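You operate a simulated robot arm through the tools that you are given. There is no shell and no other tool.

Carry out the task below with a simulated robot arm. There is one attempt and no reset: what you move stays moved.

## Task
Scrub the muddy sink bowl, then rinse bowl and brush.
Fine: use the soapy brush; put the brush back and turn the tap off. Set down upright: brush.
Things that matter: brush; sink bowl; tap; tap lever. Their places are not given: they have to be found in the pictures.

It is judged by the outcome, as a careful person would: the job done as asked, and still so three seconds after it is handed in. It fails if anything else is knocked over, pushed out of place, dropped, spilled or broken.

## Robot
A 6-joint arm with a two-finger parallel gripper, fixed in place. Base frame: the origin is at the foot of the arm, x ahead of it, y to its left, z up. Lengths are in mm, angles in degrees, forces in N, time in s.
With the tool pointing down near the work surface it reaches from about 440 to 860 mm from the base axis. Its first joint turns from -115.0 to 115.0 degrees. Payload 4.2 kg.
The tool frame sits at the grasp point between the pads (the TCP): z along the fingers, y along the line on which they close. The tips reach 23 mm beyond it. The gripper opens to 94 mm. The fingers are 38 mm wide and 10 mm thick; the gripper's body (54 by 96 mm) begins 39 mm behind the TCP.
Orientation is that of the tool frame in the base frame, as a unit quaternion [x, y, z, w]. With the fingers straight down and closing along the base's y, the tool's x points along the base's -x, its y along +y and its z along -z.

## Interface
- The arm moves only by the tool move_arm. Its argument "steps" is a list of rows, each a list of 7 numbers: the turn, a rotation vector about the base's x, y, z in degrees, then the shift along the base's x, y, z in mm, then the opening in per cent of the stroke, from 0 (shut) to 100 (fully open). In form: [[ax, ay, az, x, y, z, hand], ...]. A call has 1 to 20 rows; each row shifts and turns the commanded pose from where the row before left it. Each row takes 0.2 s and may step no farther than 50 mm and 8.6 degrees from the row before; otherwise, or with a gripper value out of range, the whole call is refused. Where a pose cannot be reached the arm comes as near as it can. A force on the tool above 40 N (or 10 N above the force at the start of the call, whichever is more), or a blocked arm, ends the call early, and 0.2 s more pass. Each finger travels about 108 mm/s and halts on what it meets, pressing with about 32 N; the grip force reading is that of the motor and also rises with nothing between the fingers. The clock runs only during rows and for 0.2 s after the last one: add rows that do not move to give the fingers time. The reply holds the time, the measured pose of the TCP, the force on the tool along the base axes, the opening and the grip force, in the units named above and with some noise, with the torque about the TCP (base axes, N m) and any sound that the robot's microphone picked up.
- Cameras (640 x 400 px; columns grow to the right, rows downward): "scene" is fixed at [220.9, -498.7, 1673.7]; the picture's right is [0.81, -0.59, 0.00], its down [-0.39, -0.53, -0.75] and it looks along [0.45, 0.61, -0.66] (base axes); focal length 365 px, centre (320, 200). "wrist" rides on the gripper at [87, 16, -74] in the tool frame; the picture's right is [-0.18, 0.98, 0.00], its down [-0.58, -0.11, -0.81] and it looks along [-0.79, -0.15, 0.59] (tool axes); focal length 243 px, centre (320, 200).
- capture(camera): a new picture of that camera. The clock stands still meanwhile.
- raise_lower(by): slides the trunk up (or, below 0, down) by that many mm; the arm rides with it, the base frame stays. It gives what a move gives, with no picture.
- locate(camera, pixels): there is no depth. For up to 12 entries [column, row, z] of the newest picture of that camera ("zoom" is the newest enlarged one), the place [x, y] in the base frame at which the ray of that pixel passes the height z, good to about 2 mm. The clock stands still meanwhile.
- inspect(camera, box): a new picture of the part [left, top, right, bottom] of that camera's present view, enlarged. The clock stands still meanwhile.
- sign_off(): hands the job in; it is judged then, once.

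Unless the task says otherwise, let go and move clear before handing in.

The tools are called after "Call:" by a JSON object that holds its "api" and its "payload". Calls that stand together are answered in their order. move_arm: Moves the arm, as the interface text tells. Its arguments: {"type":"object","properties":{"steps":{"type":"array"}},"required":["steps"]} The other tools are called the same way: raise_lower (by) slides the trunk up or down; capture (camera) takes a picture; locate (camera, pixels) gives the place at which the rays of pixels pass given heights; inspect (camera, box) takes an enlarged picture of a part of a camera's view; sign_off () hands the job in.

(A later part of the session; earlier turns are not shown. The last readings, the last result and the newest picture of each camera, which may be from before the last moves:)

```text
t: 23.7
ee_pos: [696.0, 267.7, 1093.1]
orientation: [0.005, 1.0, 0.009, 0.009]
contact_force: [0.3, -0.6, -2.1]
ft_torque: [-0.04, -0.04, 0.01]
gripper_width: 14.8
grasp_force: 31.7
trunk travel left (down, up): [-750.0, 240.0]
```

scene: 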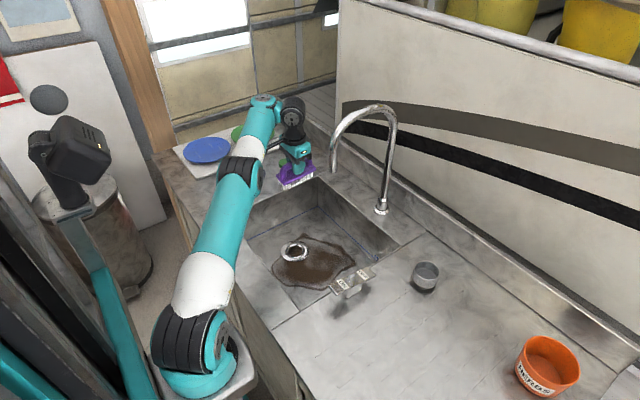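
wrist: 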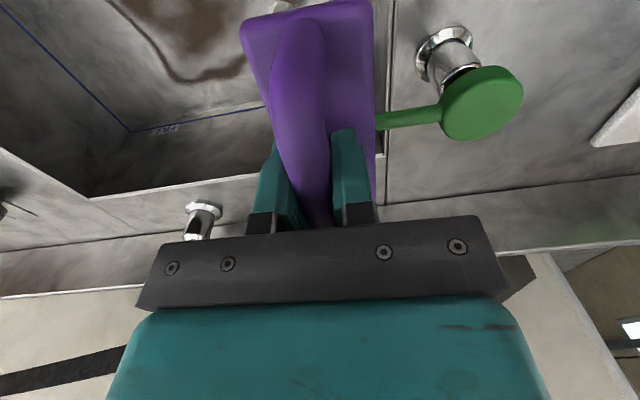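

Call:
{"api": "move_arm", "payload": {"steps": [[0, 0, 0, -3, -4, -4, 0], [0, 0, 0, -4, -5, -3, 0], [0, 0, 0, -5, -6, -3, 0], [0, 0, 0, -6, -6, 0, 0], [0, 0, 0, 0, 0, 0, 0]]}}

Call:
{"api": "capture", "payload": {"camera": "scene"}}

```text
t: 24.9
ee_pos: [699.7, 265.8, 1091.5]
orientation: [0.004, 1.0, 0.009, 0.009]
contact_force: [0.9, 0.4, -1.0]
ft_torque: [0.0, 0.0, 0.02]
gripper_width: 14.7
grasp_force: 32.0
out of reach, approached as far as the arm can: row 1, 2, 3, 4
trunk travel left (down, up): [-750.0, 240.0]
```

```text
taken
```

scene: 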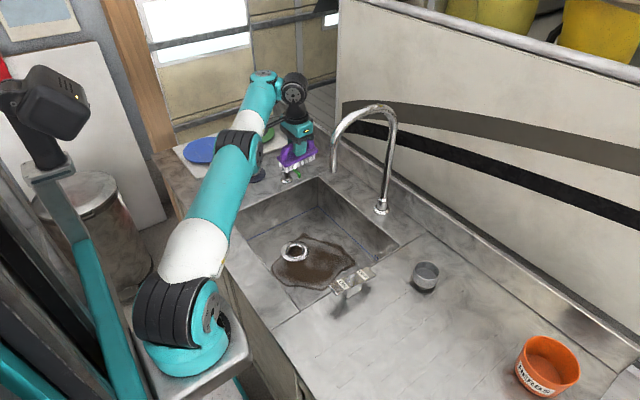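

Inward moves fail while the arm is straight, but tangential and downward moves work. I'll swing tangentially in −y over the bowl (clear of the nozzle), then go down, which bends the elbow.

Call:
{"api": "move_arm", "payload": {"steps": [[0, 0, 0, 3.6, -10, 0, 0], [0, 0, 0, 3.5, -10, -1, 0], [0, 0, 0, 3.3, -10, -1, 0], [0, 0, 0, 3.2, -10, -1, 0], [0, 0, 0, 3, -10, -1, 0], [0, 0, 0, 2.8, -10, -1, 0], [0, 0, 0, 0, 0, -6, 0], [0, 0, 0, 0, 0, -6, 0], [0, 0, 0, 0, 0, -6, 0], [0, 0, 0, 0, 0, 0, 0]]}}

```text
t: 27.1
ee_pos: [736.5, 218.6, 1071.9]
orientation: [0.005, 1.0, 0.008, 0.009]
contact_force: [-0.7, 0.4, -0.1]
ft_torque: [-0.01, 0.01, -0.03]
gripper_width: 15.2
grasp_force: 32.0
out of reach, approached as far as the arm can: row 2, 3, 4, 5, 6, 9
trunk travel left (down, up): [-750.0, 240.0]
```

Still riding the reach limit, now at (737,219,1072). Pure downward small steps were accepted, so I'll continue those.

Call:
{"api": "move_arm", "payload": {"steps": [[0, 0, 0, 0, 0, -3, 0], [0, 0, 0, 0, 0, -3, 0], [0, 0, 0, 0, 0, -3, 0], [0, 0, 0, 0, 0, -3, 0], [0, 0, 0, 0, 0, -3, 0], [0, 0, 0, 0, 0, -3, 0], [0, 0, 0, 0, 0, -3, 0], [0, 0, 0, 0, 0, -3, 0], [0, 0, 0, 0, 0, 0, 0]]}}

Call:
{"api": "inspect", "payload": {"camera": "scene", "box": [120, 40, 360, 380]}}

```text
t: 29.1
ee_pos: [739.4, 219.8, 1049.4]
orientation: [0.003, 1.0, 0.009, 0.009]
contact_force: [-0.6, 0.1, -1.1]
ft_torque: [0.01, -0.03, 0.0]
gripper_width: 15.1
grasp_force: 32.1
out of reach, approached as far as the arm can: row 8
trunk travel left (down, up): [-750.0, 240.0]
```

```text
1.18 times, centred on (240, 210) of scene
```

zoom: 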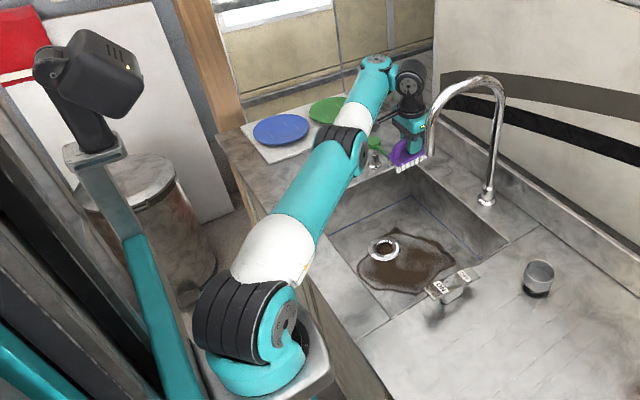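

The elbow is beginning to bend, since z dropped 22 mm with little outward drift. I'll continue down in small steps with a slight inward component, staying inside the bowl opening (far wall at x≈815).

Call:
{"api": "move_arm", "payload": {"steps": [[0, 0, 0, -0.5, 0, -3, 0], [0, 0, 0, -0.5, 0, -3, 0], [0, 0, 0, -0.5, 0, -3, 0], [0, 0, 0, -0.5, 0, -3, 0], [0, 0, 0, -0.5, 0, -3, 0], [0, 0, 0, -0.5, 0, -3, 0], [0, 0, 0, -0.5, 0, -3, 0], [0, 0, 0, -0.5, 0, -3, 0], [0, 0, 0, 0, 0, 0, 0]]}}

```text
t: 31.1
ee_pos: [739.0, 221.5, 1025.4]
orientation: [0.004, 1.0, 0.009, 0.008]
contact_force: [0.0, -1.1, -1.2]
ft_torque: [-0.04, -0.01, 0.02]
gripper_width: 15.0
grasp_force: 32.0
out of reach, approached as far as the arm can: row 5
trunk travel left (down, up): [-750.0, 240.0]
```

Progress: z is 1025 with x holding. I'll continue with a bit more inward motion.

Call:
{"api": "move_arm", "payload": {"steps": [[0, 0, 0, -1.5, -0.5, -3, 0], [0, 0, 0, -1.5, -0.5, -3, 0], [0, 0, 0, -1.5, -0.5, -3, 0], [0, 0, 0, -1.5, -0.5, -3, 0], [0, 0, 0, -1.5, -0.5, -3, 0], [0, 0, 0, -1.5, -0.5, -3, 0], [0, 0, 0, -1.5, -0.5, -3, 0], [0, 0, 0, -1.5, -0.5, -3, 0], [0, 0, 0, 0, 0, 0, 0]]}}

```text
t: 33.1
ee_pos: [736.7, 224.3, 1004.1]
orientation: [0.005, 1.0, 0.009, 0.007]
contact_force: [0.7, -0.1, -0.7]
ft_torque: [-0.03, 0.01, 0.01]
gripper_width: 15.1
grasp_force: 31.9
out of reach, approached as far as the arm can: row 2, 5, 7
trunk travel left (down, up): [-750.0, 240.0]
```

Inward motion is resisted, so I need to understand the wrist configuration. I'll zoom in on the arm.

Call:
{"api": "inspect", "payload": {"camera": "scene", "box": [220, 60, 340, 190]}}

Call:
{"api": "inspect", "payload": {"camera": "scene", "box": [130, 120, 290, 390]}}

Call:
{"api": "capture", "payload": {"camera": "wrist"}}

```text
3.08 times, centred on (280, 125) of scene
```

zoom: 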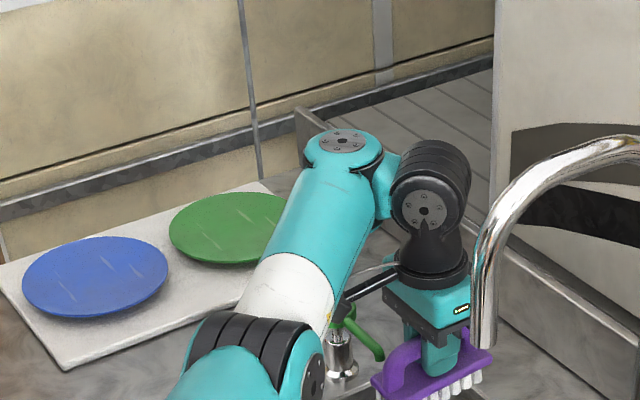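

```text
1.48 times, centred on (210, 255) of scene
```

zoom: 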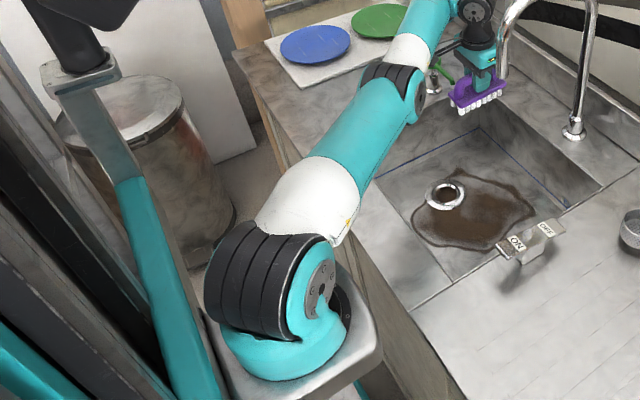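

```text
taken
```

wrist: 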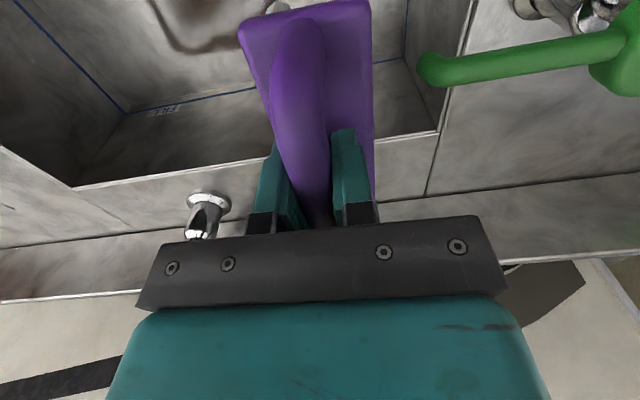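

I need the arm's geometry to unlock the straight posture. I'll locate the shoulder, elbow and wrist pixels at several heights.

Call:
{"api": "capture", "payload": {"camera": "scene"}}

Call:
{"api": "locate", "payload": {"camera": "scene", "pixels": [[186, 360, 600], [186, 360, 800], [186, 360, 1000], [185, 310, 800], [185, 310, 1000], [263, 185, 900], [263, 185, 1000], [263, 185, 1100], [287, 106, 1100], [287, 106, 1200], [312, 125, 1100], [312, 125, 1200]]}}

```text
taken
```

scene: 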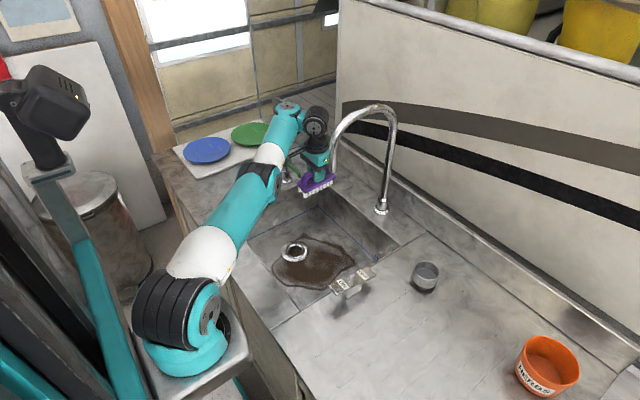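

```text
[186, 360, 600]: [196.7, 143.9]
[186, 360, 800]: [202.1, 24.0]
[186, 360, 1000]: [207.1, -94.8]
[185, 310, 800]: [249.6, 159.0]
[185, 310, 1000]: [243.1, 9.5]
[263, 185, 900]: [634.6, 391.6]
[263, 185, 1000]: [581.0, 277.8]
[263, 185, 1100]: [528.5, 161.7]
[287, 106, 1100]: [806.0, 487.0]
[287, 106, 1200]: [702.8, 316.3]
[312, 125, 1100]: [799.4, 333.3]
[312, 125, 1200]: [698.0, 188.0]
```

The elbow (≈z 1120) now lies below the shoulder-wrist line, so the arm flipped elbow-down when I lifted at the reach limit. I'll raise the trunk for room, then stretch and sweep downward so the elbow folds the right way.

Call:
{"api": "raise_lower", "payload": {"by": 200}}

Call:
{"api": "capture", "payload": {"camera": "scene"}}

```text
t: 35.3
ee_pos: [737.5, 224.6, 1203.6]
orientation: [0.004, 1.0, 0.008, 0.007]
contact_force: [-0.4, 0.3, -0.7]
ft_torque: [-0.03, -0.01, -0.01]
gripper_width: 15.0
grasp_force: 32.3
trunk travel left (down, up): [-950.0, 40.0]
```

```text
taken
```

scene: 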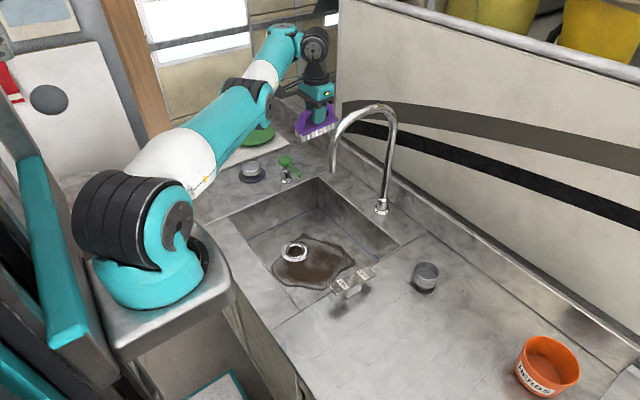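

The arm is clear above everything. I'll swing tangentially towards +y (over the plates, z≈1200) where there is free space to stretch.

Call:
{"api": "move_arm", "payload": {"steps": [[0, 0, 0, -11.6, 25.9, 0, 0], [0, 0, 0, -12.8, 25.4, 0, 0], [0, 0, 0, -14, 24.8, 0, 0], [0, 0, 0, -15.3, 24, 0, 0], [0, 0, 0, -16.4, 23.2, 0, 0], [0, 0, 0, -17.5, 22.4, 0, 0], [0, 0, 0, 0, 0, 0, 0]]}}

```text
t: 36.9
ee_pos: [648.8, 370.4, 1205.1]
orientation: [0.004, 1.0, 0.008, 0.007]
contact_force: [-1.1, -1.0, -0.7]
ft_torque: [0.0, -0.01, 0.02]
gripper_width: 14.6
grasp_force: 31.8
trunk travel left (down, up): [-950.0, 40.0]
```

The swing tracked perfectly. Now I'll stretch outward (free space above the plates) until the limit, then move down at the limit so the elbow folds upward.

Call:
{"api": "move_arm", "payload": {"steps": [[0, 0, 0, 11.3, 9.9, 0, 0], [0, 0, 0, 11.3, 9.9, 0, 0], [0, 0, 0, 11.3, 9.9, 0, 0], [0, 0, 0, 0, 0, 0, 0]]}}

```text
t: 37.9
ee_pos: [677.0, 394.1, 1204.8]
orientation: [0.005, 1.0, 0.007, 0.008]
contact_force: [-0.7, 0.0, -1.0]
ft_torque: [-0.04, 0.0, -0.01]
gripper_width: 14.9
grasp_force: 32.3
out of reach, approached as far as the arm can: row 3
trunk travel left (down, up): [-950.0, 40.0]
```

The limit is confirmed at ρ≈600 from the arm axis. Now I'll sweep down along the limit.

Call:
{"api": "move_arm", "payload": {"steps": [[0, 0, 0, 2, 1.6, -12, 0], [0, 0, 0, 2, 1.6, -12, 0], [0, 0, 0, 1.5, 1.2, -15, 0], [0, 0, 0, 1.5, 1.2, -15, 0], [0, 0, 0, 1, 1, -15, 0], [0, 0, 0, 0.5, 0.5, -15, 0], [0, 0, 0, 0, 0, -15, 0], [0, 0, 0, 0, 0, 0, 0]]}}

```text
t: 39.7
ee_pos: [679.0, 389.6, 1106.2]
orientation: [0.004, 1.0, 0.008, 0.007]
contact_force: [-0.1, 0.2, -1.6]
ft_torque: [-0.01, -0.05, -0.04]
gripper_width: 14.9
grasp_force: 32.2
out of reach, approached as far as the arm can: row 2, 4, 6
trunk travel left (down, up): [-950.0, 40.0]
```

I'm now at shoulder height and nearly straight. I'll test whether an inward move folds the arm.

Call:
{"api": "move_arm", "payload": {"steps": [[0, 0, 0, -2, -1.7, -3, 0], [0, 0, 0, -3, -2.5, -3, 0], [0, 0, 0, -4, -3.5, -3, 0], [0, 0, 0, -6, -5, -3, 0], [0, 0, 0, 0, 0, 0, 0]]}}

Call:
{"api": "capture", "payload": {"camera": "scene"}}

```text
t: 40.9
ee_pos: [673.1, 386.7, 1092.4]
orientation: [0.004, 1.0, 0.007, 0.007]
contact_force: [-0.4, 1.3, -1.0]
ft_torque: [-0.01, -0.03, -0.02]
gripper_width: 14.7
grasp_force: 32.0
out of reach, approached as far as the arm can: row 3, 4
trunk travel left (down, up): [-950.0, 40.0]
```

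```text
taken
```

scene: 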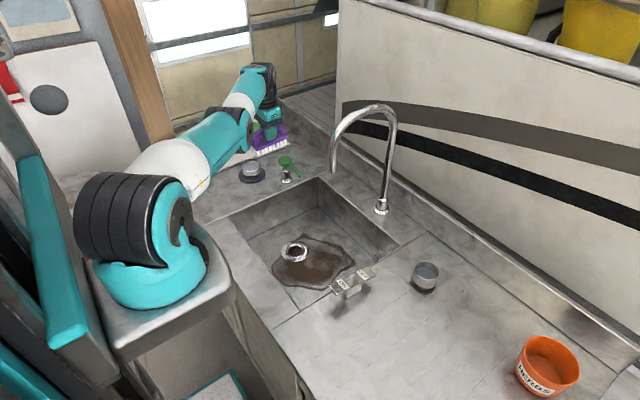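

I'll swing further towards +y, away from the dispenser, so there's room to continue downward.

Call:
{"api": "move_arm", "payload": {"steps": [[0, 0, 0, -22.2, 24.5, 0, 0], [0, 0, 0, -25.8, 25.3, 0, 0], [0, 0, 0, -27.4, 23.5, 0, 0], [0, 0, 0, -28.8, 22, 0, 0], [0, 0, 0, -30, 20, 0, 0], [0, 0, 0, 0, 0, 0, 0]]}}

Call:
{"api": "inspect", "payload": {"camera": "scene", "box": [60, 40, 300, 220]}}

Call:
{"api": "capture", "payload": {"camera": "wrist"}}

```text
t: 42.3
ee_pos: [527.3, 489.1, 1095.5]
orientation: [0.005, 1.0, 0.008, 0.007]
contact_force: [0.7, -0.3, -1.5]
ft_torque: [0.0, -0.01, 0.0]
gripper_width: 14.8
grasp_force: 31.7
out of reach, approached as far as the arm can: row 2, 3, 4, 5
trunk travel left (down, up): [-950.0, 40.0]
```

```text
2.22 times, centred on (180, 130) of scene
```

zoom: 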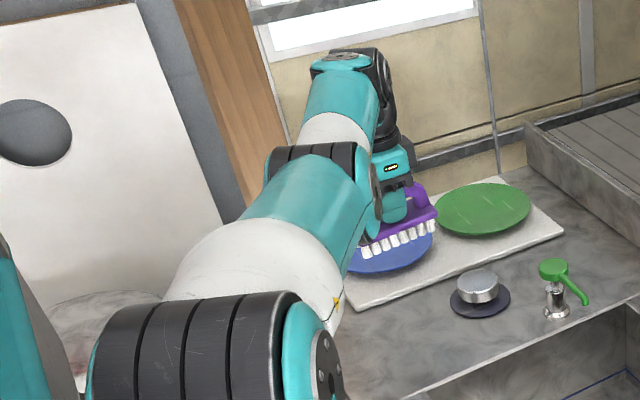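

```text
taken
```

wrist: 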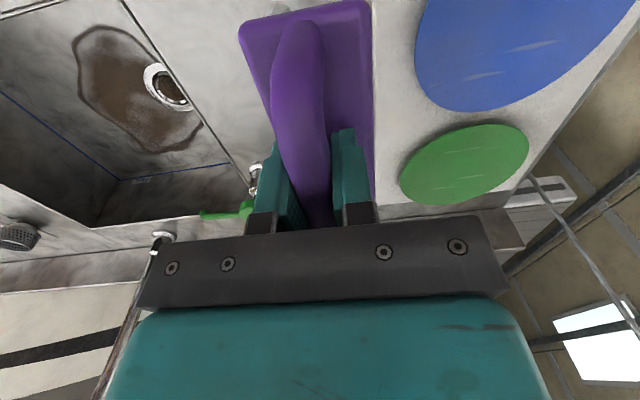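

Now at (527,489,1095) in clear space. I'll go down here in moderate steps.

Call:
{"api": "move_arm", "payload": {"steps": [[0, 0, 0, 0, 0, -8, 0], [0, 0, 0, 0, 0, -8, 0], [0, 0, 0, 0, 0, -8, 0], [0, 0, 0, 0, 0, -8, 0], [0, 0, 0, 0, 0, -8, 0], [0, 0, 0, 0, 0, -8, 0], [0, 0, 0, 0, 0, 0, 0]]}}

```text
t: 43.9
ee_pos: [526.7, 483.3, 1048.3]
orientation: [0.003, 1.0, 0.008, 0.006]
contact_force: [0.3, -0.1, -1.6]
ft_torque: [-0.03, 0.0, -0.01]
gripper_width: 14.9
grasp_force: 31.7
out of reach, approached as far as the arm can: row 5
trunk travel left (down, up): [-950.0, 40.0]
```

Call:
{"api": "move_arm", "payload": {"steps": [[0, 0, 0, -3, -5, -2, 0], [0, 0, 0, -3, -5, -2, 0], [0, 0, 0, -3, -5, -2, 0], [0, 0, 0, -3, -5, -2, 0], [0, 0, 0, 0, 0, 0, 0]]}}

Call:
{"api": "inspect", "payload": {"camera": "scene", "box": [60, 40, 300, 220]}}

```text
t: 45.1
ee_pos: [522.5, 480.4, 1035.3]
orientation: [0.003, 1.0, 0.006, 0.007]
contact_force: [1.1, 0.5, -0.9]
ft_torque: [0.01, -0.02, -0.02]
gripper_width: 14.9
grasp_force: 32.2
out of reach, approached as far as the arm can: row 1, 2, 3, 4
trunk travel left (down, up): [-950.0, 40.0]
```

```text
2.22 times, centred on (180, 130) of scene
```

zoom: 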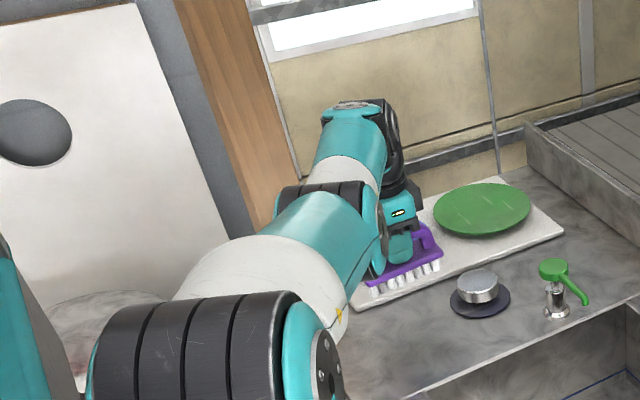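

I need a closer look at the wrist's joint arrangement to understand which limit is holding it.

Call:
{"api": "inspect", "payload": {"camera": "scene", "box": [165, 70, 245, 150]}}

Call:
{"api": "inspect", "payload": {"camera": "scene", "box": [60, 60, 260, 320]}}

```text
5.00 times, centred on (205, 110) of scene
```

zoom: 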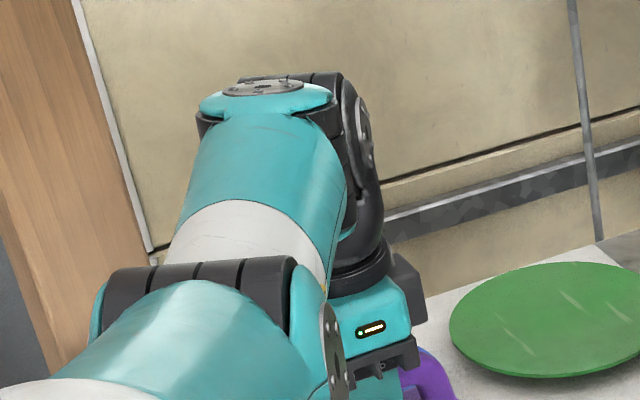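

```text
1.54 times, centred on (160, 190) of scene
```

zoom: 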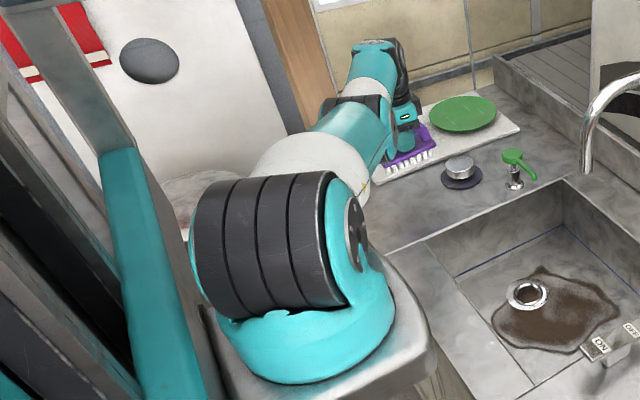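

Inward translation only creeps. I'll test whether a wrist limit is the cause by leaning the tool back towards the robot a little, with the TCP fixed in free space.

Call:
{"api": "move_arm", "payload": {"steps": [[4.4, -2.5, 0, 0, 0, 0, 0], [4.4, -2.5, 0, 0, 0, 0, 0], [0, 0, 0, 0, 0, 0, 0]]}}

Call:
{"api": "inspect", "payload": {"camera": "scene", "box": [165, 70, 245, 150]}}

```text
t: 45.9
ee_pos: [535.7, 504.7, 1029.4]
orientation: [0.004, 0.995, 0.084, 0.05]
contact_force: [0.5, 1.1, -0.6]
ft_torque: [-0.05, -0.01, -0.03]
gripper_width: 15.1
grasp_force: 31.6
out of reach, approached as far as the arm can: row 1, 2
trunk travel left (down, up): [-950.0, 40.0]
```

```text
5.00 times, centred on (205, 110) of scene
```

zoom: 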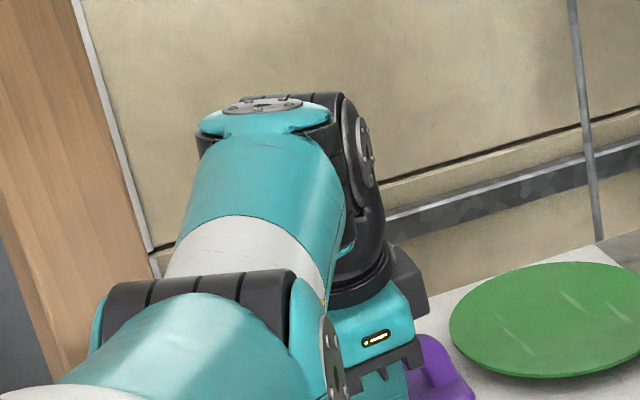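

W stays put while the TCP swings, so the wrist pitch is free and the elbow is stuck at a limit on the flipped side. I'll undo the tilt, rise, and try a much firmer stretch and down-sweep.

Call:
{"api": "move_arm", "payload": {"steps": [[-4.4, 2.5, 0, -6, -11, 3, 0], [-4.4, 2.5, 0, -6, -10, 3, 0], [0, 0, 0, 3, 5, 25, 0], [0, 0, 0, 1, 2, 30, 0], [0, 0, 0, 0, 0, 30, 0], [0, 0, 0, 0, 0, 30, 0], [0, 0, 0, 0, 0, 30, 0], [0, 0, 0, 0, 0, 0, 0]]}}

```text
t: 47.7
ee_pos: [528.5, 491.7, 1181.1]
orientation: [0.004, 1.0, 0.007, 0.008]
contact_force: [0.5, 1.1, -1.6]
ft_torque: [0.01, -0.01, -0.04]
gripper_width: 15.3
grasp_force: 31.8
trunk travel left (down, up): [-950.0, 40.0]
```

No complaints on the way up. Now a firm outward stretch.

Call:
{"api": "move_arm", "payload": {"steps": [[0, 0, 0, 14, 26, 0, 0], [0, 0, 0, 14, 26, 0, 0], [0, 0, 0, 14, 26, 0, 0], [0, 0, 0, 0, 0, 0, 0]]}}

Call:
{"api": "inspect", "payload": {"camera": "scene", "box": [60, 20, 300, 260]}}

```text
t: 48.7
ee_pos: [531.1, 494.6, 1180.4]
orientation: [0.003, 1.0, 0.008, 0.007]
contact_force: [0.4, 0.5, -1.9]
ft_torque: [0.0, 0.01, 0.0]
gripper_width: 14.8
grasp_force: 32.1
out of reach, approached as far as the arm can: row 1, 2, 3
trunk travel left (down, up): [-950.0, 40.0]
```

```text
1.67 times, centred on (180, 140) of scene
```

zoom: 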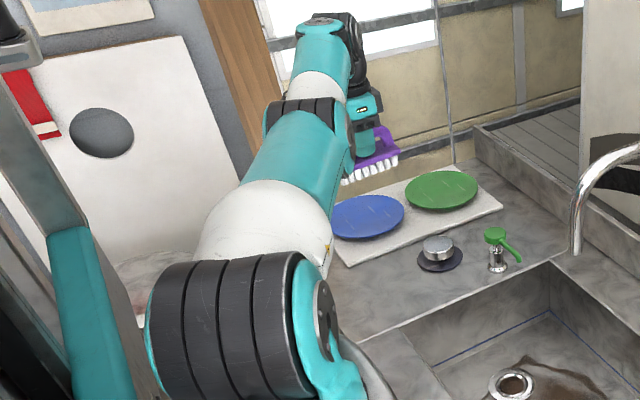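

It only gave 4 mm outward, so the arm is truly straight here. Now a strong downward sweep from straight, then an inward-down pull.

Call:
{"api": "move_arm", "payload": {"steps": [[0, 0, 0, 3, 5, -30, 0], [0, 0, 0, 2, 4, -30, 0], [0, 0, 0, 0, 0, -30, 0], [0, 0, 0, 0, 0, 0, 0]]}}

```text
t: 49.7
ee_pos: [526.1, 490.3, 1092.1]
orientation: [0.003, 1.0, 0.008, 0.007]
contact_force: [0.2, -0.4, -0.8]
ft_torque: [0.01, -0.01, 0.01]
gripper_width: 15.0
grasp_force: 31.8
out of reach, approached as far as the arm can: row 1, 2, 3
trunk travel left (down, up): [-950.0, 40.0]
```

Call:
{"api": "move_arm", "payload": {"steps": [[0, 0, 0, -1.3, -2.7, -4, 0], [0, 0, 0, -1.3, -2.7, -4, 0], [0, 0, 0, -1.3, -2.7, -4, 0], [0, 0, 0, -1.3, -2.7, -4, 0], [0, 0, 0, -1.3, -2.7, -4, 0], [0, 0, 0, -1.3, -2.7, -4, 0], [0, 0, 0, -1.3, -2.7, -4, 0], [0, 0, 0, -1.3, -2.7, -4, 0], [0, 0, 0, 0, 0, 0, 0]]}}

```text
t: 51.7
ee_pos: [524.9, 483.8, 1057.9]
orientation: [0.003, 1.0, 0.007, 0.007]
contact_force: [-0.3, -0.2, -0.7]
ft_torque: [-0.02, -0.02, 0.01]
gripper_width: 15.1
grasp_force: 32.0
out of reach, approached as far as the arm can: row 2, 4, 6, 8
trunk travel left (down, up): [-950.0, 40.0]
```

Analysis suggests that, for this arm, tilting the tool tip inward (towards the robot) with the wrist held pushes the elbow the right way. I'll try that here in free space, then pull inward.

Call:
{"api": "move_arm", "payload": {"steps": [[0, 0, 0, 0, 0, 20, 0], [-7, 3.9, 0, -10.3, -22.2, 5, 0], [-7, 3.9, 0, -10.1, -21.8, 8, 0], [-7, 3.9, 0, -9.7, -20.9, 11, 0], [0, 0, 0, 0, 0, 0, 0]]}}

```text
t: 52.9
ee_pos: [495.9, 418.6, 1102.3]
orientation: [0.004, 0.98, -0.176, -0.092]
contact_force: [-0.5, -0.3, -1.3]
ft_torque: [0.02, -0.02, 0.0]
gripper_width: 15.1
grasp_force: 32.8
out of reach, approached as far as the arm can: row 1
trunk travel left (down, up): [-950.0, 40.0]
```

The tilt worked. Now I'll pull inward in this posture.

Call:
{"api": "move_arm", "payload": {"steps": [[0, 0, 0, -1.3, -2.7, 1, 0], [0, 0, 0, -1.7, -3.6, 1, 0], [0, 0, 0, -2.1, -4.5, 1, 0], [0, 0, 0, -2.5, -5.4, 1, 0], [0, 0, 0, -3, -6.5, 1, 0], [0, 0, 0, 0, 0, 0, 0]]}}

```text
t: 54.3
ee_pos: [485.8, 399.5, 1107.0]
orientation: [0.003, 0.98, -0.175, -0.093]
contact_force: [0.3, -0.2, -0.7]
ft_torque: [0.0, 0.0, -0.01]
gripper_width: 15.0
grasp_force: 32.1
trunk travel left (down, up): [-950.0, 40.0]
```

Inward motion now works without complaint. I'll continue inward to confirm it passes the earlier stuck distance.

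Call:
{"api": "move_arm", "payload": {"steps": [[0, 0, 0, -5, -11, 1, 0], [0, 0, 0, -7, -14, 1, 0], [0, 0, 0, -8, -17, 1, 0], [0, 0, 0, -8, -17, 1, 0], [0, 0, 0, 0, 0, 0, 0]]}}

Call:
{"api": "capture", "payload": {"camera": "scene"}}

```text
t: 55.5
ee_pos: [458.3, 340.0, 1112.8]
orientation: [0.004, 0.98, -0.174, -0.093]
contact_force: [0.4, -0.5, -1.1]
ft_torque: [0.01, -0.02, 0.01]
gripper_width: 15.0
grasp_force: 31.5
trunk travel left (down, up): [-950.0, 40.0]
```

```text
taken
```

scene: 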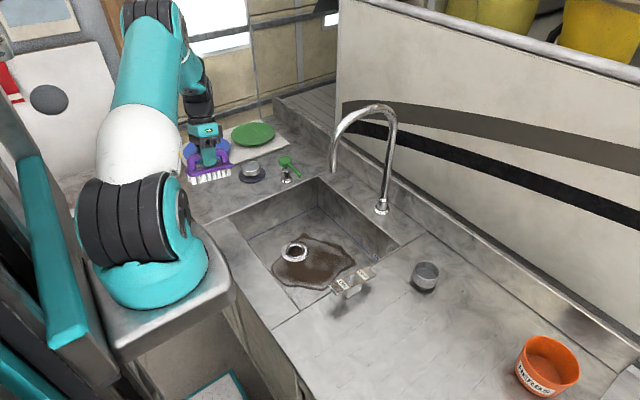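

The elbow is up again (at (155,10)), as in the original posture. I'll level the tool and move over the bowl at a comfortable height.

Call:
{"api": "move_arm", "payload": {"steps": [[7, -3.9, 0, 0, 0, 5, 0], [7, -3.9, 0, 0, 0, 5, 0], [6.2, -3.1, 0, 0, 0, 5, 0], [0, 0, 0, 24, -22, 5, 0], [0, 0, 0, 24, -22, 5, 0], [0, 0, 0, 24, -22, 5, 0], [0, 0, 0, 24, -22, 0, 0], [0, 0, 0, 23, -26, 0, 0], [0, 0, 0, 23, -26, 0, 0], [0, 0, 0, 0, 0, 0, 0]]}}

Call:
{"api": "capture", "payload": {"camera": "scene"}}

Call:
{"api": "capture", "payload": {"camera": "wrist"}}

```text
t: 57.7
ee_pos: [599.7, 199.9, 1142.8]
orientation: [0.003, 1.0, 0.0, 0.001]
contact_force: [-0.4, 0.3, -1.3]
ft_torque: [0.05, -0.05, 0.04]
gripper_width: 14.9
grasp_force: 32.2
trunk travel left (down, up): [-950.0, 40.0]
```

```text
taken
```

scene: 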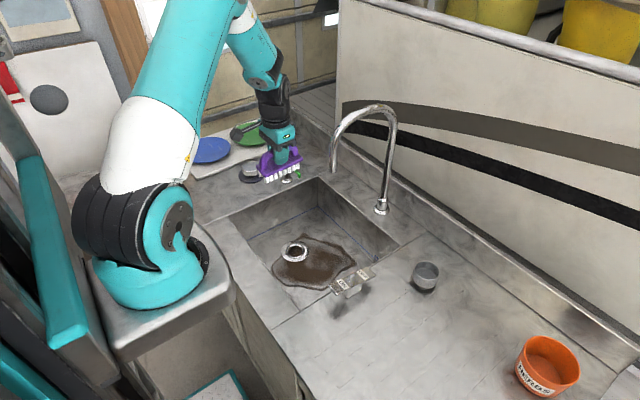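

```text
taken
```

wrist: 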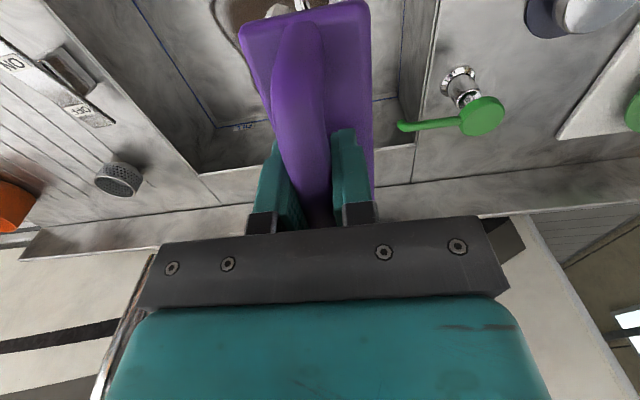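

Everything is in a good posture at (600,200,1143), over the bowl. I'll lower the trunk 250 mm, which brings the brush straight down inside the bowl (bottom at about z 831).

Call:
{"api": "raise_lower", "payload": {"by": -250}}

Call:
{"api": "capture", "payload": {"camera": "scene"}}

Call:
{"api": "capture", "payload": {"camera": "wrist"}}

```text
t: 60.3
ee_pos: [600.1, 199.0, 893.0]
orientation: [0.004, 1.0, 0.001, 0.0]
contact_force: [0.5, 0.6, -0.9]
ft_torque: [0.04, 0.02, 0.02]
gripper_width: 15.1
grasp_force: 32.2
trunk travel left (down, up): [-700.0, 290.0]
```

```text
taken
```

scene: 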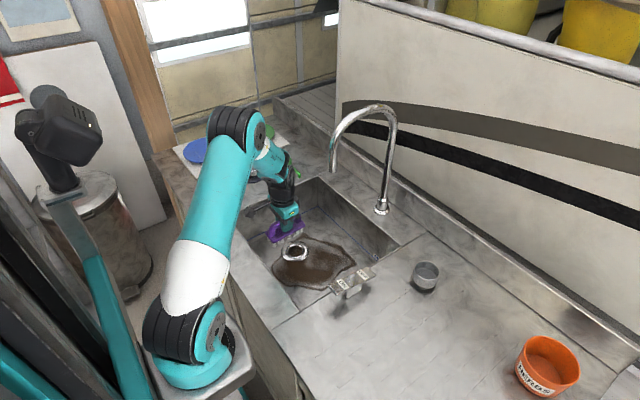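

```text
taken
```

wrist: 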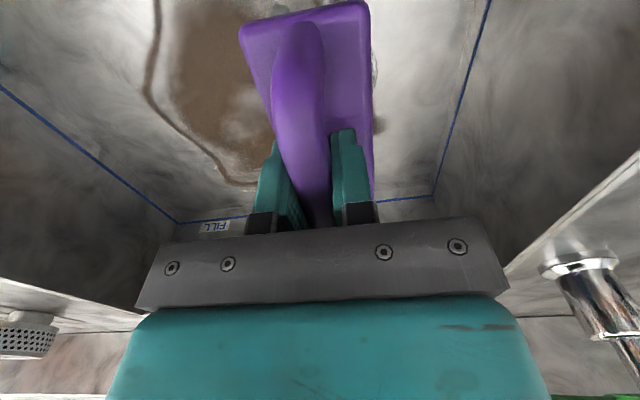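

The posture is good. For more clearance between the forearm and the spout, I'll raise the tool 100 mm and lower the trunk 120 mm more.

Call:
{"api": "move_arm", "payload": {"steps": [[0, 0, 0, 0, 0, 35, 0], [0, 0, 0, 0, 0, 35, 0], [0, 0, 0, 0, 0, 30, 0], [0, 0, 0, 0, 0, 0, 0]]}}

Call:
{"api": "raise_lower", "payload": {"by": -120}}

Call:
{"api": "capture", "payload": {"camera": "scene"}}

```text
t: 61.3
ee_pos: [599.3, 200.1, 990.7]
orientation: [0.003, 1.0, 0.001, 0.0]
contact_force: [0.4, -0.1, -0.6]
ft_torque: [0.01, 0.05, 0.0]
gripper_width: 14.9
grasp_force: 31.6
trunk travel left (down, up): [-700.0, 290.0]
```

```text
t: 62.8
ee_pos: [600.3, 199.2, 870.5]
orientation: [0.004, 1.0, 0.0, 0.0]
contact_force: [-0.7, -0.4, -1.0]
ft_torque: [0.02, 0.02, 0.0]
gripper_width: 15.0
grasp_force: 32.4
trunk travel left (down, up): [-580.0, 410.0]
```

```text
taken
```

scene: 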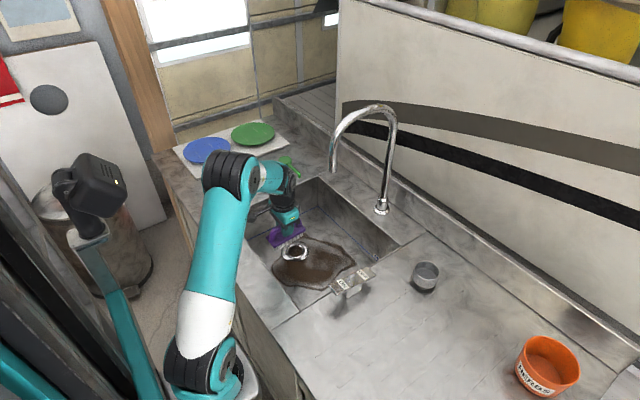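

The forearm is now low and flat, well below the spout outlet. I'll move over the mud at (620,130) and descend towards contact.

Call:
{"api": "move_arm", "payload": {"steps": [[0, 0, 0, 10, -35, 0, 0], [0, 0, 0, 10, -34, 0, 0], [0, 0, 0, 0, 0, -20, 0], [0, 0, 0, 0, 0, -20, 0], [0, 0, 0, 0, 0, -12, 0], [0, 0, 0, 0, 0, 0, 0]]}}

Call:
{"api": "capture", "payload": {"camera": "scene"}}

Call:
{"api": "capture", "payload": {"camera": "wrist"}}

```text
t: 64.2
ee_pos: [620.3, 131.6, 819.5]
orientation: [0.003, 1.0, 0.001, 0.001]
contact_force: [0.6, 0.4, -1.1]
ft_torque: [-0.03, 0.0, 0.02]
gripper_width: 15.0
grasp_force: 32.2
trunk travel left (down, up): [-580.0, 410.0]
```

```text
taken
```

scene: 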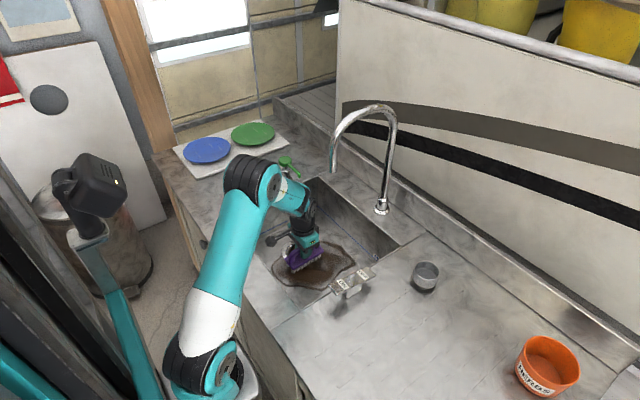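

```text
taken
```

wrist: 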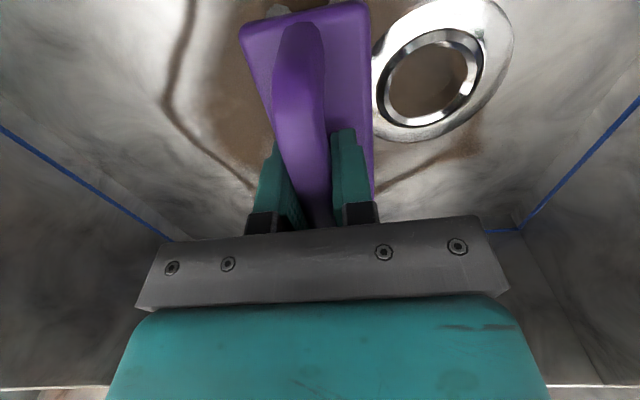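

No contact yet at 819.5. I'll lower gently.

Call:
{"api": "move_arm", "payload": {"steps": [[0, 0, 0, 0, 0, -5, 0], [0, 0, 0, 0, 0, -4, 0], [0, 0, 0, 0, 0, -3, 0], [0, 0, 0, 0, 0, -2, 0], [0, 0, 0, 0, 0, 0, 0]]}}

```text
t: 65.4
ee_pos: [619.8, 131.3, 804.7]
orientation: [0.004, 1.0, 0.001, 0.0]
contact_force: [0.0, -0.2, -1.4]
ft_torque: [0.0, 0.0, 0.0]
gripper_width: 15.0
grasp_force: 32.5
trunk travel left (down, up): [-580.0, 410.0]
```

Call:
{"api": "move_arm", "payload": {"steps": [[0, 0, 0, 0, 0, -2, 0], [0, 0, 0, 0, 0, -2, 0], [0, 0, 0, 0, 0, -2, 0], [0, 0, 0, 0, 0, 0, 0]]}}

```text
t: 66.4
ee_pos: [620.5, 132.4, 799.5]
orientation: [0.003, 1.0, 0.002, 0.001]
contact_force: [1.8, 5.6, 17.4]
ft_torque: [-0.03, 0.73, -0.23]
gripper_width: 15.0
grasp_force: 32.1
trunk travel left (down, up): [-580.0, 410.0]
```

Contact at z≈799.5 with 17 N; the torque shows only the near-right corner touching, so the brush is rolled slightly in the grip. I'll look at its tilt closely to level it.

Call:
{"api": "inspect", "payload": {"camera": "wrist", "box": [220, 0, 400, 230]}}

Call:
{"api": "inspect", "payload": {"camera": "scene", "box": [270, 210, 350, 280]}}

```text
1.74 times, centred on (310, 115) of wrist
```

zoom: 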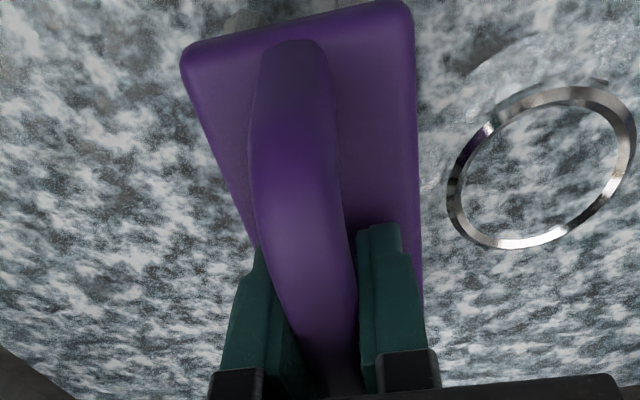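

```text
5.71 times, centred on (310, 245) of scene
```

zoom: 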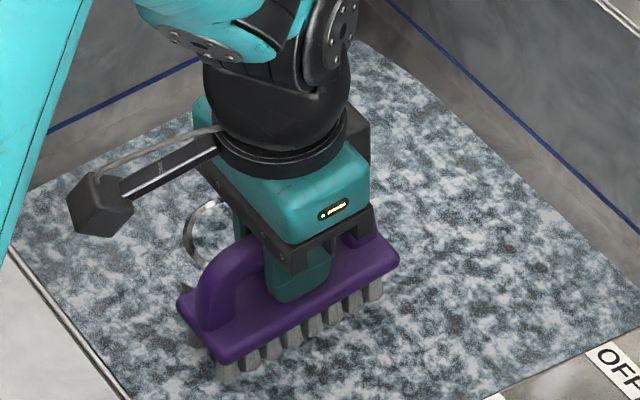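

On contact the bowl's look changed: the mud is now suds over the whole floor, and the bristles have turned dark. I'll look at the whole scene.

Call:
{"api": "capture", "payload": {"camera": "scene"}}

Call:
{"api": "capture", "payload": {"camera": "wrist"}}

```text
taken
```

scene: 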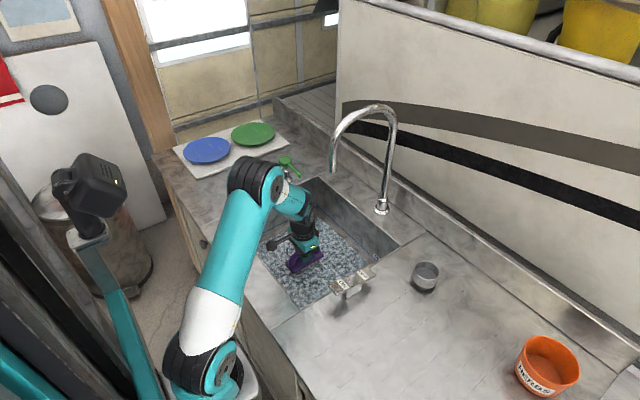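

```text
taken
```

wrist: 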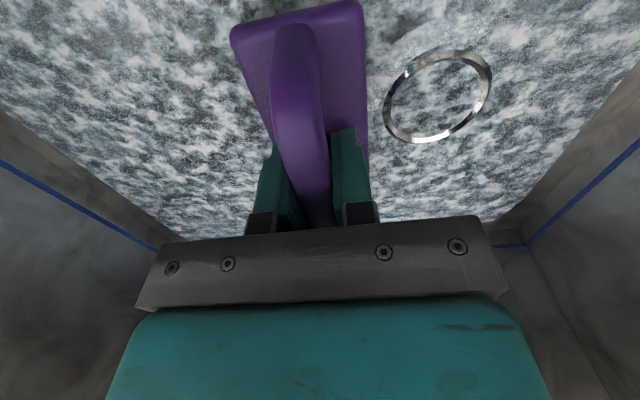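

The brush has levelled itself (plate edge back at (232,30)) and suds cover the floor. I'll keep scrubbing with overlapping strokes over the whole former mud area, watching the force.

Call:
{"api": "move_arm", "payload": {"steps": [[0, 0, 0, 25, 0, 0, 0], [0, 0, 0, 25, 0, 0, 0], [0, 0, 0, 25, 0, 0, 0], [0, 0, 0, 0, 0, 0, 0]]}}

```text
t: 67.4
ee_pos: [694.8, 131.1, 799.5]
orientation: [0.003, 1.0, 0.001, 0.0]
contact_force: [-0.6, 0.4, -1.7]
ft_torque: [0.04, 0.03, 0.03]
gripper_width: 15.0
grasp_force: 31.8
trunk travel left (down, up): [-580.0, 410.0]
```

No contact force at this height now, since the brush levelled. I'll press down a little more.

Call:
{"api": "move_arm", "payload": {"steps": [[0, 0, 0, 0, 0, -1.5, 0], [0, 0, 0, 0, 0, -1.5, 0], [0, 0, 0, 0, 0, 0, 0]]}}

```text
t: 68.2
ee_pos: [696.1, 131.1, 797.6]
orientation: [0.004, 1.0, 0.002, 0.003]
contact_force: [2.0, 0.1, 18.3]
ft_torque: [0.02, 0.9, 0.06]
gripper_width: 15.2
grasp_force: 32.5
trunk travel left (down, up): [-580.0, 410.0]
```

Only the near end presses (torque 0.9 N·m). I'll pitch the tool slightly to level the brush on the floor.

Call:
{"api": "move_arm", "payload": {"steps": [[0, 1, 0, 0, 0, 0, 0], [0, 0, 0, 0, 0, 0, 0]]}}

```text
t: 68.8
ee_pos: [695.7, 132.3, 797.9]
orientation: [0.004, 1.0, 0.001, -0.007]
contact_force: [5.1, 0.0, 19.0]
ft_torque: [-0.06, -0.76, 0.0]
gripper_width: 15.0
grasp_force: 32.5
trunk travel left (down, up): [-580.0, 410.0]
```

Call:
{"api": "move_arm", "payload": {"steps": [[0, -0.5, 0, 0, 0, 0, 0], [0, 0, 0, 0, 0, 0, 0]]}}

```text
t: 69.4
ee_pos: [694.7, 131.7, 797.4]
orientation: [0.004, 1.0, 0.001, -0.003]
contact_force: [7.0, 0.8, 21.6]
ft_torque: [0.04, 0.53, -0.04]
gripper_width: 15.3
grasp_force: 30.9
trunk travel left (down, up): [-580.0, 410.0]
```

The brush is level within half a degree at about 20 N. Now I'll sweep in −y along this strip, slightly lighter.

Call:
{"api": "move_arm", "payload": {"steps": [[0, 0, 0, 0, 0, 0.5, 0], [0, 0, 0, 0, -23, 0, 0], [0, 0, 0, 0, -23, 0, 0], [0, 0, 0, 0, -23, 0, 0], [0, 0, 0, 0, -23, 0, 0], [0, 0, 0, 0, 0, 0, 0]]}}

Call:
{"api": "capture", "payload": {"camera": "scene"}}

```text
t: 70.8
ee_pos: [694.3, 38.1, 797.1]
orientation: [0.003, 1.0, 0.001, -0.003]
contact_force: [-1.4, 5.4, 20.2]
ft_torque: [-0.03, 0.02, 0.02]
gripper_width: 15.2
grasp_force: 32.0
trunk travel left (down, up): [-580.0, 410.0]
```

```text
taken
```

scene: 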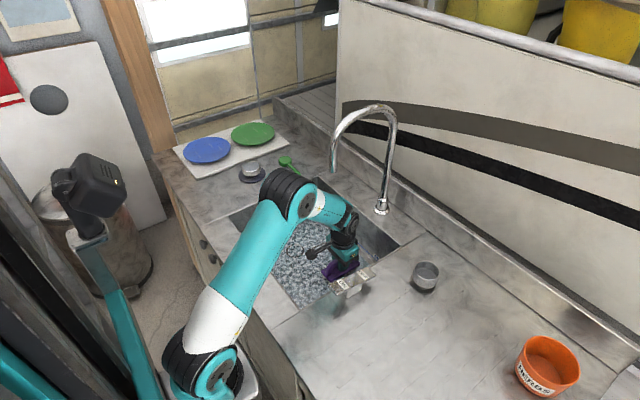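

Contact is steady at 20 N with the forearm well clear of the spout. Next strip: x≈728, sweeping +y.

Call:
{"api": "move_arm", "payload": {"steps": [[0, 0, 0, 17, 0, 0, 0], [0, 0, 0, 17, 0, 0, 0], [0, 0, 0, 0, 25, 0, 0], [0, 0, 0, 0, 25, 0, 0], [0, 0, 0, 0, 25, 0, 0], [0, 0, 0, 0, 25, 0, 0], [0, 0, 0, 0, 25, 0, 0], [0, 0, 0, 0, 25, 0, 0], [0, 0, 0, 0, 25, 0, 0], [0, 0, 0, 0, 25, 0, 0], [0, 0, 0, 0, 0, 0, 0]]}}

```text
t: 73.2
ee_pos: [730.1, 239.2, 797.0]
orientation: [0.003, 1.0, 0.0, -0.004]
contact_force: [-1.9, -5.3, 21.6]
ft_torque: [0.16, -0.15, 0.0]
gripper_width: 14.9
grasp_force: 31.6
trunk travel left (down, up): [-580.0, 410.0]
```

Good contact at 21 N. Next strip: x≈650 back towards −y, passing the drain ring slightly lighter.

Call:
{"api": "move_arm", "payload": {"steps": [[0, 0, 0, -25, 0, 1.5, 0], [0, 0, 0, -25, 0, 0.5, 0], [0, 0, 0, -25, 0, 0, 0], [0, 0, 0, 0, -25, 0, 0], [0, 0, 0, 0, -25, 0, 0], [0, 0, 0, 0, -25, 0, 0], [0, 0, 0, 0, -25, 0, 0], [0, 0, 0, 0, 0, 0, 0]]}}

```text
t: 75.0
ee_pos: [653.7, 139.7, 798.5]
orientation: [0.003, 1.0, 0.002, -0.005]
contact_force: [-0.5, 0.3, -1.9]
ft_torque: [-0.01, 0.0, -0.02]
gripper_width: 15.1
grasp_force: 31.7
trunk travel left (down, up): [-580.0, 410.0]
```

No bump at the ring. I'll press again and sweep this strip fully both ways.

Call:
{"api": "move_arm", "payload": {"steps": [[0, 0, 0, 0, 0, -1, 0], [0, 0, 0, 0, 0, -1, 0], [0, 0, 0, 0, -25, 0, 0], [0, 0, 0, 0, -25, 0, 0], [0, 0, 0, 0, -25, 0, 0], [0, 0, 0, 0, -25, 0, 0], [0, 0, 0, 0, 25, 0, 0], [0, 0, 0, 0, 25, 0, 0], [0, 0, 0, 0, 25, 0, 0], [0, 0, 0, 0, 25, 0, 0], [0, 0, 0, 0, 25, 0, 0], [0, 0, 0, 0, 25, 0, 0], [0, 0, 0, 0, 25, 0, 0], [0, 0, 0, 0, 25, 0, 0], [0, 0, 0, 0, 0, 0, 0]]}}

Call:
{"api": "capture", "payload": {"camera": "wrist"}}

```text
t: 78.2
ee_pos: [654.5, 240.3, 798.3]
orientation: [0.004, 1.0, 0.001, -0.003]
contact_force: [-0.6, 0.2, 5.7]
ft_torque: [0.02, -0.3, 0.02]
gripper_width: 15.2
grasp_force: 32.3
trunk travel left (down, up): [-580.0, 410.0]
```

```text
taken
```

wrist: 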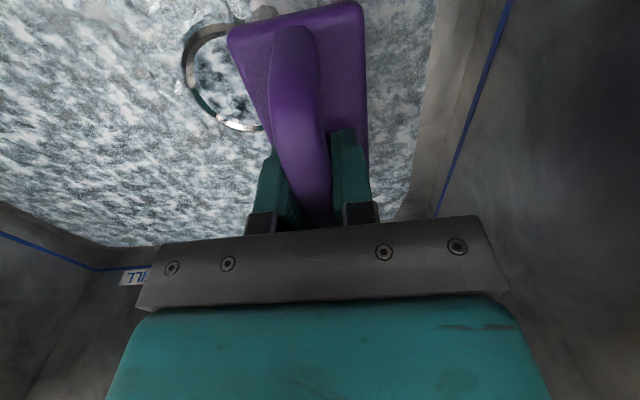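

The suds look whiter with scrubbing. Next strip: x≈590, sweeping −y with slightly more pressure.

Call:
{"api": "move_arm", "payload": {"steps": [[0, 0, 0, -22, 0, 0, 0], [0, 0, 0, -22, 0, 0, 0], [0, 0, 0, -20, 0, -0.5, 0], [0, 0, 0, 0, -25, 0, 0], [0, 0, 0, 0, -25, 0, 0], [0, 0, 0, 0, -25, 0, 0], [0, 0, 0, 0, -25, 0, 0], [0, 0, 0, 0, -25, 0, 0], [0, 0, 0, 0, -25, 0, 0], [0, 0, 0, 0, -25, 0, 0], [0, 0, 0, 0, -25, 0, 0], [0, 0, 0, 0, 0, 0, 0]]}}

Call:
{"api": "capture", "payload": {"camera": "wrist"}}

Call:
{"api": "inspect", "payload": {"camera": "scene", "box": [220, 160, 420, 320]}}

```text
t: 80.8
ee_pos: [590.4, 37.7, 796.4]
orientation: [0.004, 1.0, 0.001, -0.002]
contact_force: [0.9, 6.2, 26.2]
ft_torque: [-0.1, -0.14, 0.01]
gripper_width: 15.2
grasp_force: 31.9
trunk travel left (down, up): [-580.0, 410.0]
```

```text
taken
```

wrist: 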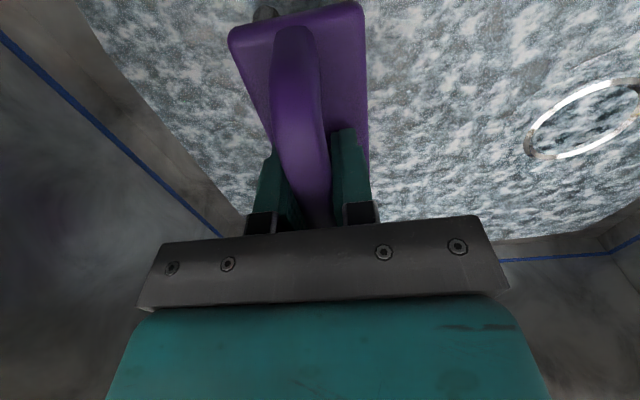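

```text
2.50 times, centred on (320, 240) of scene
```

zoom: 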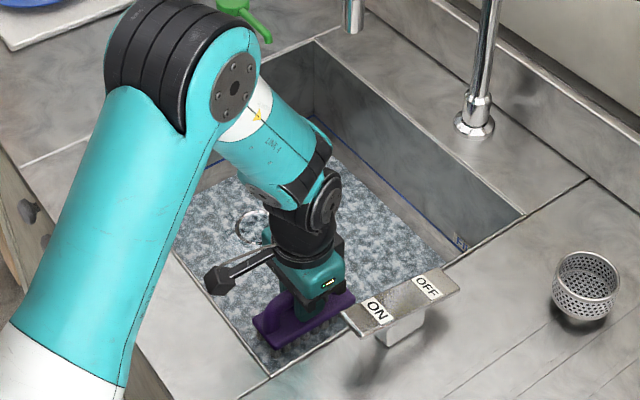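

Steady 26 N contact. One more return sweep along the near side, a few mm closer to the near wall.

Call:
{"api": "move_arm", "payload": {"steps": [[0, 0, 0, -5, 0, 0.5, 0], [0, 0, 0, 0, 25, 0, 0], [0, 0, 0, 0, 25, 0, 0], [0, 0, 0, 0, 25, 0, 0], [0, 0, 0, 0, 25, 0, 0], [0, 0, 0, 0, 25, 0, 0], [0, 0, 0, 0, 25, 0, 0], [0, 0, 0, 0, 25, 0, 0], [0, 0, 0, 0, 25, 0, 0], [0, 0, 0, 20, -5, 0, 0], [0, 0, 0, -10, -25, 0, 0], [0, 0, 0, 25, -25, 0, 0], [0, 0, 0, -15, -25, 0, 0], [0, 0, 0, 25, -25, 0, 0], [0, 0, 0, 0, 0, 0, 0]]}}

Call:
{"api": "inspect", "payload": {"camera": "scene", "box": [220, 160, 420, 320]}}

```text
t: 84.0
ee_pos: [628.6, 132.2, 798.2]
orientation: [0.004, 1.0, 0.001, -0.005]
contact_force: [-0.9, -0.3, 0.9]
ft_torque: [-0.04, -0.05, -0.06]
gripper_width: 15.2
grasp_force: 31.9
trunk travel left (down, up): [-580.0, 410.0]
```

```text
2.50 times, centred on (320, 240) of scene
```

zoom: 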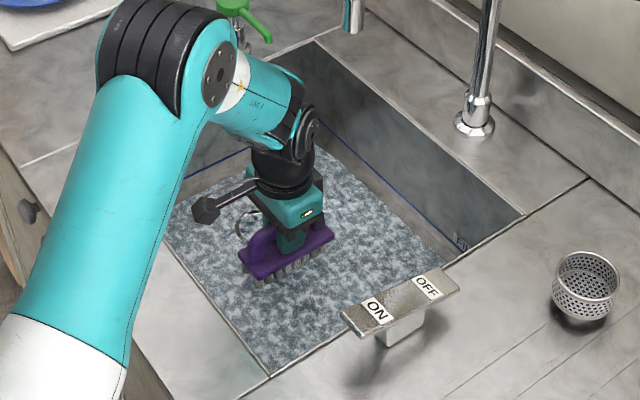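

The floor has been scrubbed all over (force now about 1 N at z 798, just touching). I'll set the brush down on its bristles in the bowl at (595,130), clear of the drain and the water stream, so that I can press the lever with bare fingers.

Call:
{"api": "move_arm", "payload": {"steps": [[0, 0, 0, -16, -1, 1, 0], [0, 0, 0, -17, -1, 0, 0], [0, 0, 0, 0, 0, -1, 0], [0, 0, 0, 0, 0, -0.5, 0], [0, 0, 0, 0, 0, 0, 0]]}}

```text
t: 85.2
ee_pos: [598.2, 132.0, 795.8]
orientation: [0.004, 1.0, 0.001, -0.004]
contact_force: [-2.5, -0.5, 11.0]
ft_torque: [-0.02, 0.4, -0.03]
gripper_width: 15.3
grasp_force: 32.2
trunk travel left (down, up): [-580.0, 410.0]
```

Call:
{"api": "move_arm", "payload": {"steps": [[0, 0, 0, 0, 0, 0.8, 0], [0, 0, 0, 0, 0, 0, 25], [0, 0, 0, 0, 0, 0, 45], [0, 0, 0, 0, 0, 0, 60], [0, 0, 0, 0, 0, 0, 60]]}}

Call:
{"api": "capture", "payload": {"camera": "wrist"}}

```text
t: 86.4
ee_pos: [597.2, 133.1, 797.1]
orientation: [0.004, 1.0, 0.001, -0.005]
contact_force: [-0.7, -0.4, 0.3]
ft_torque: [-0.01, 0.01, 0.0]
gripper_width: 56.2
grasp_force: 0.2
trunk travel left (down, up): [-580.0, 410.0]
```

```text
taken
```

wrist: 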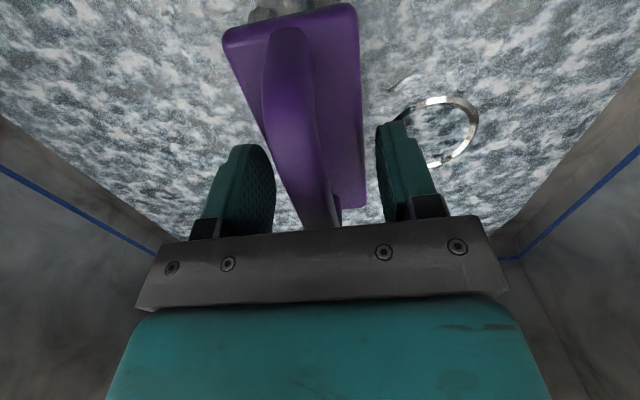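

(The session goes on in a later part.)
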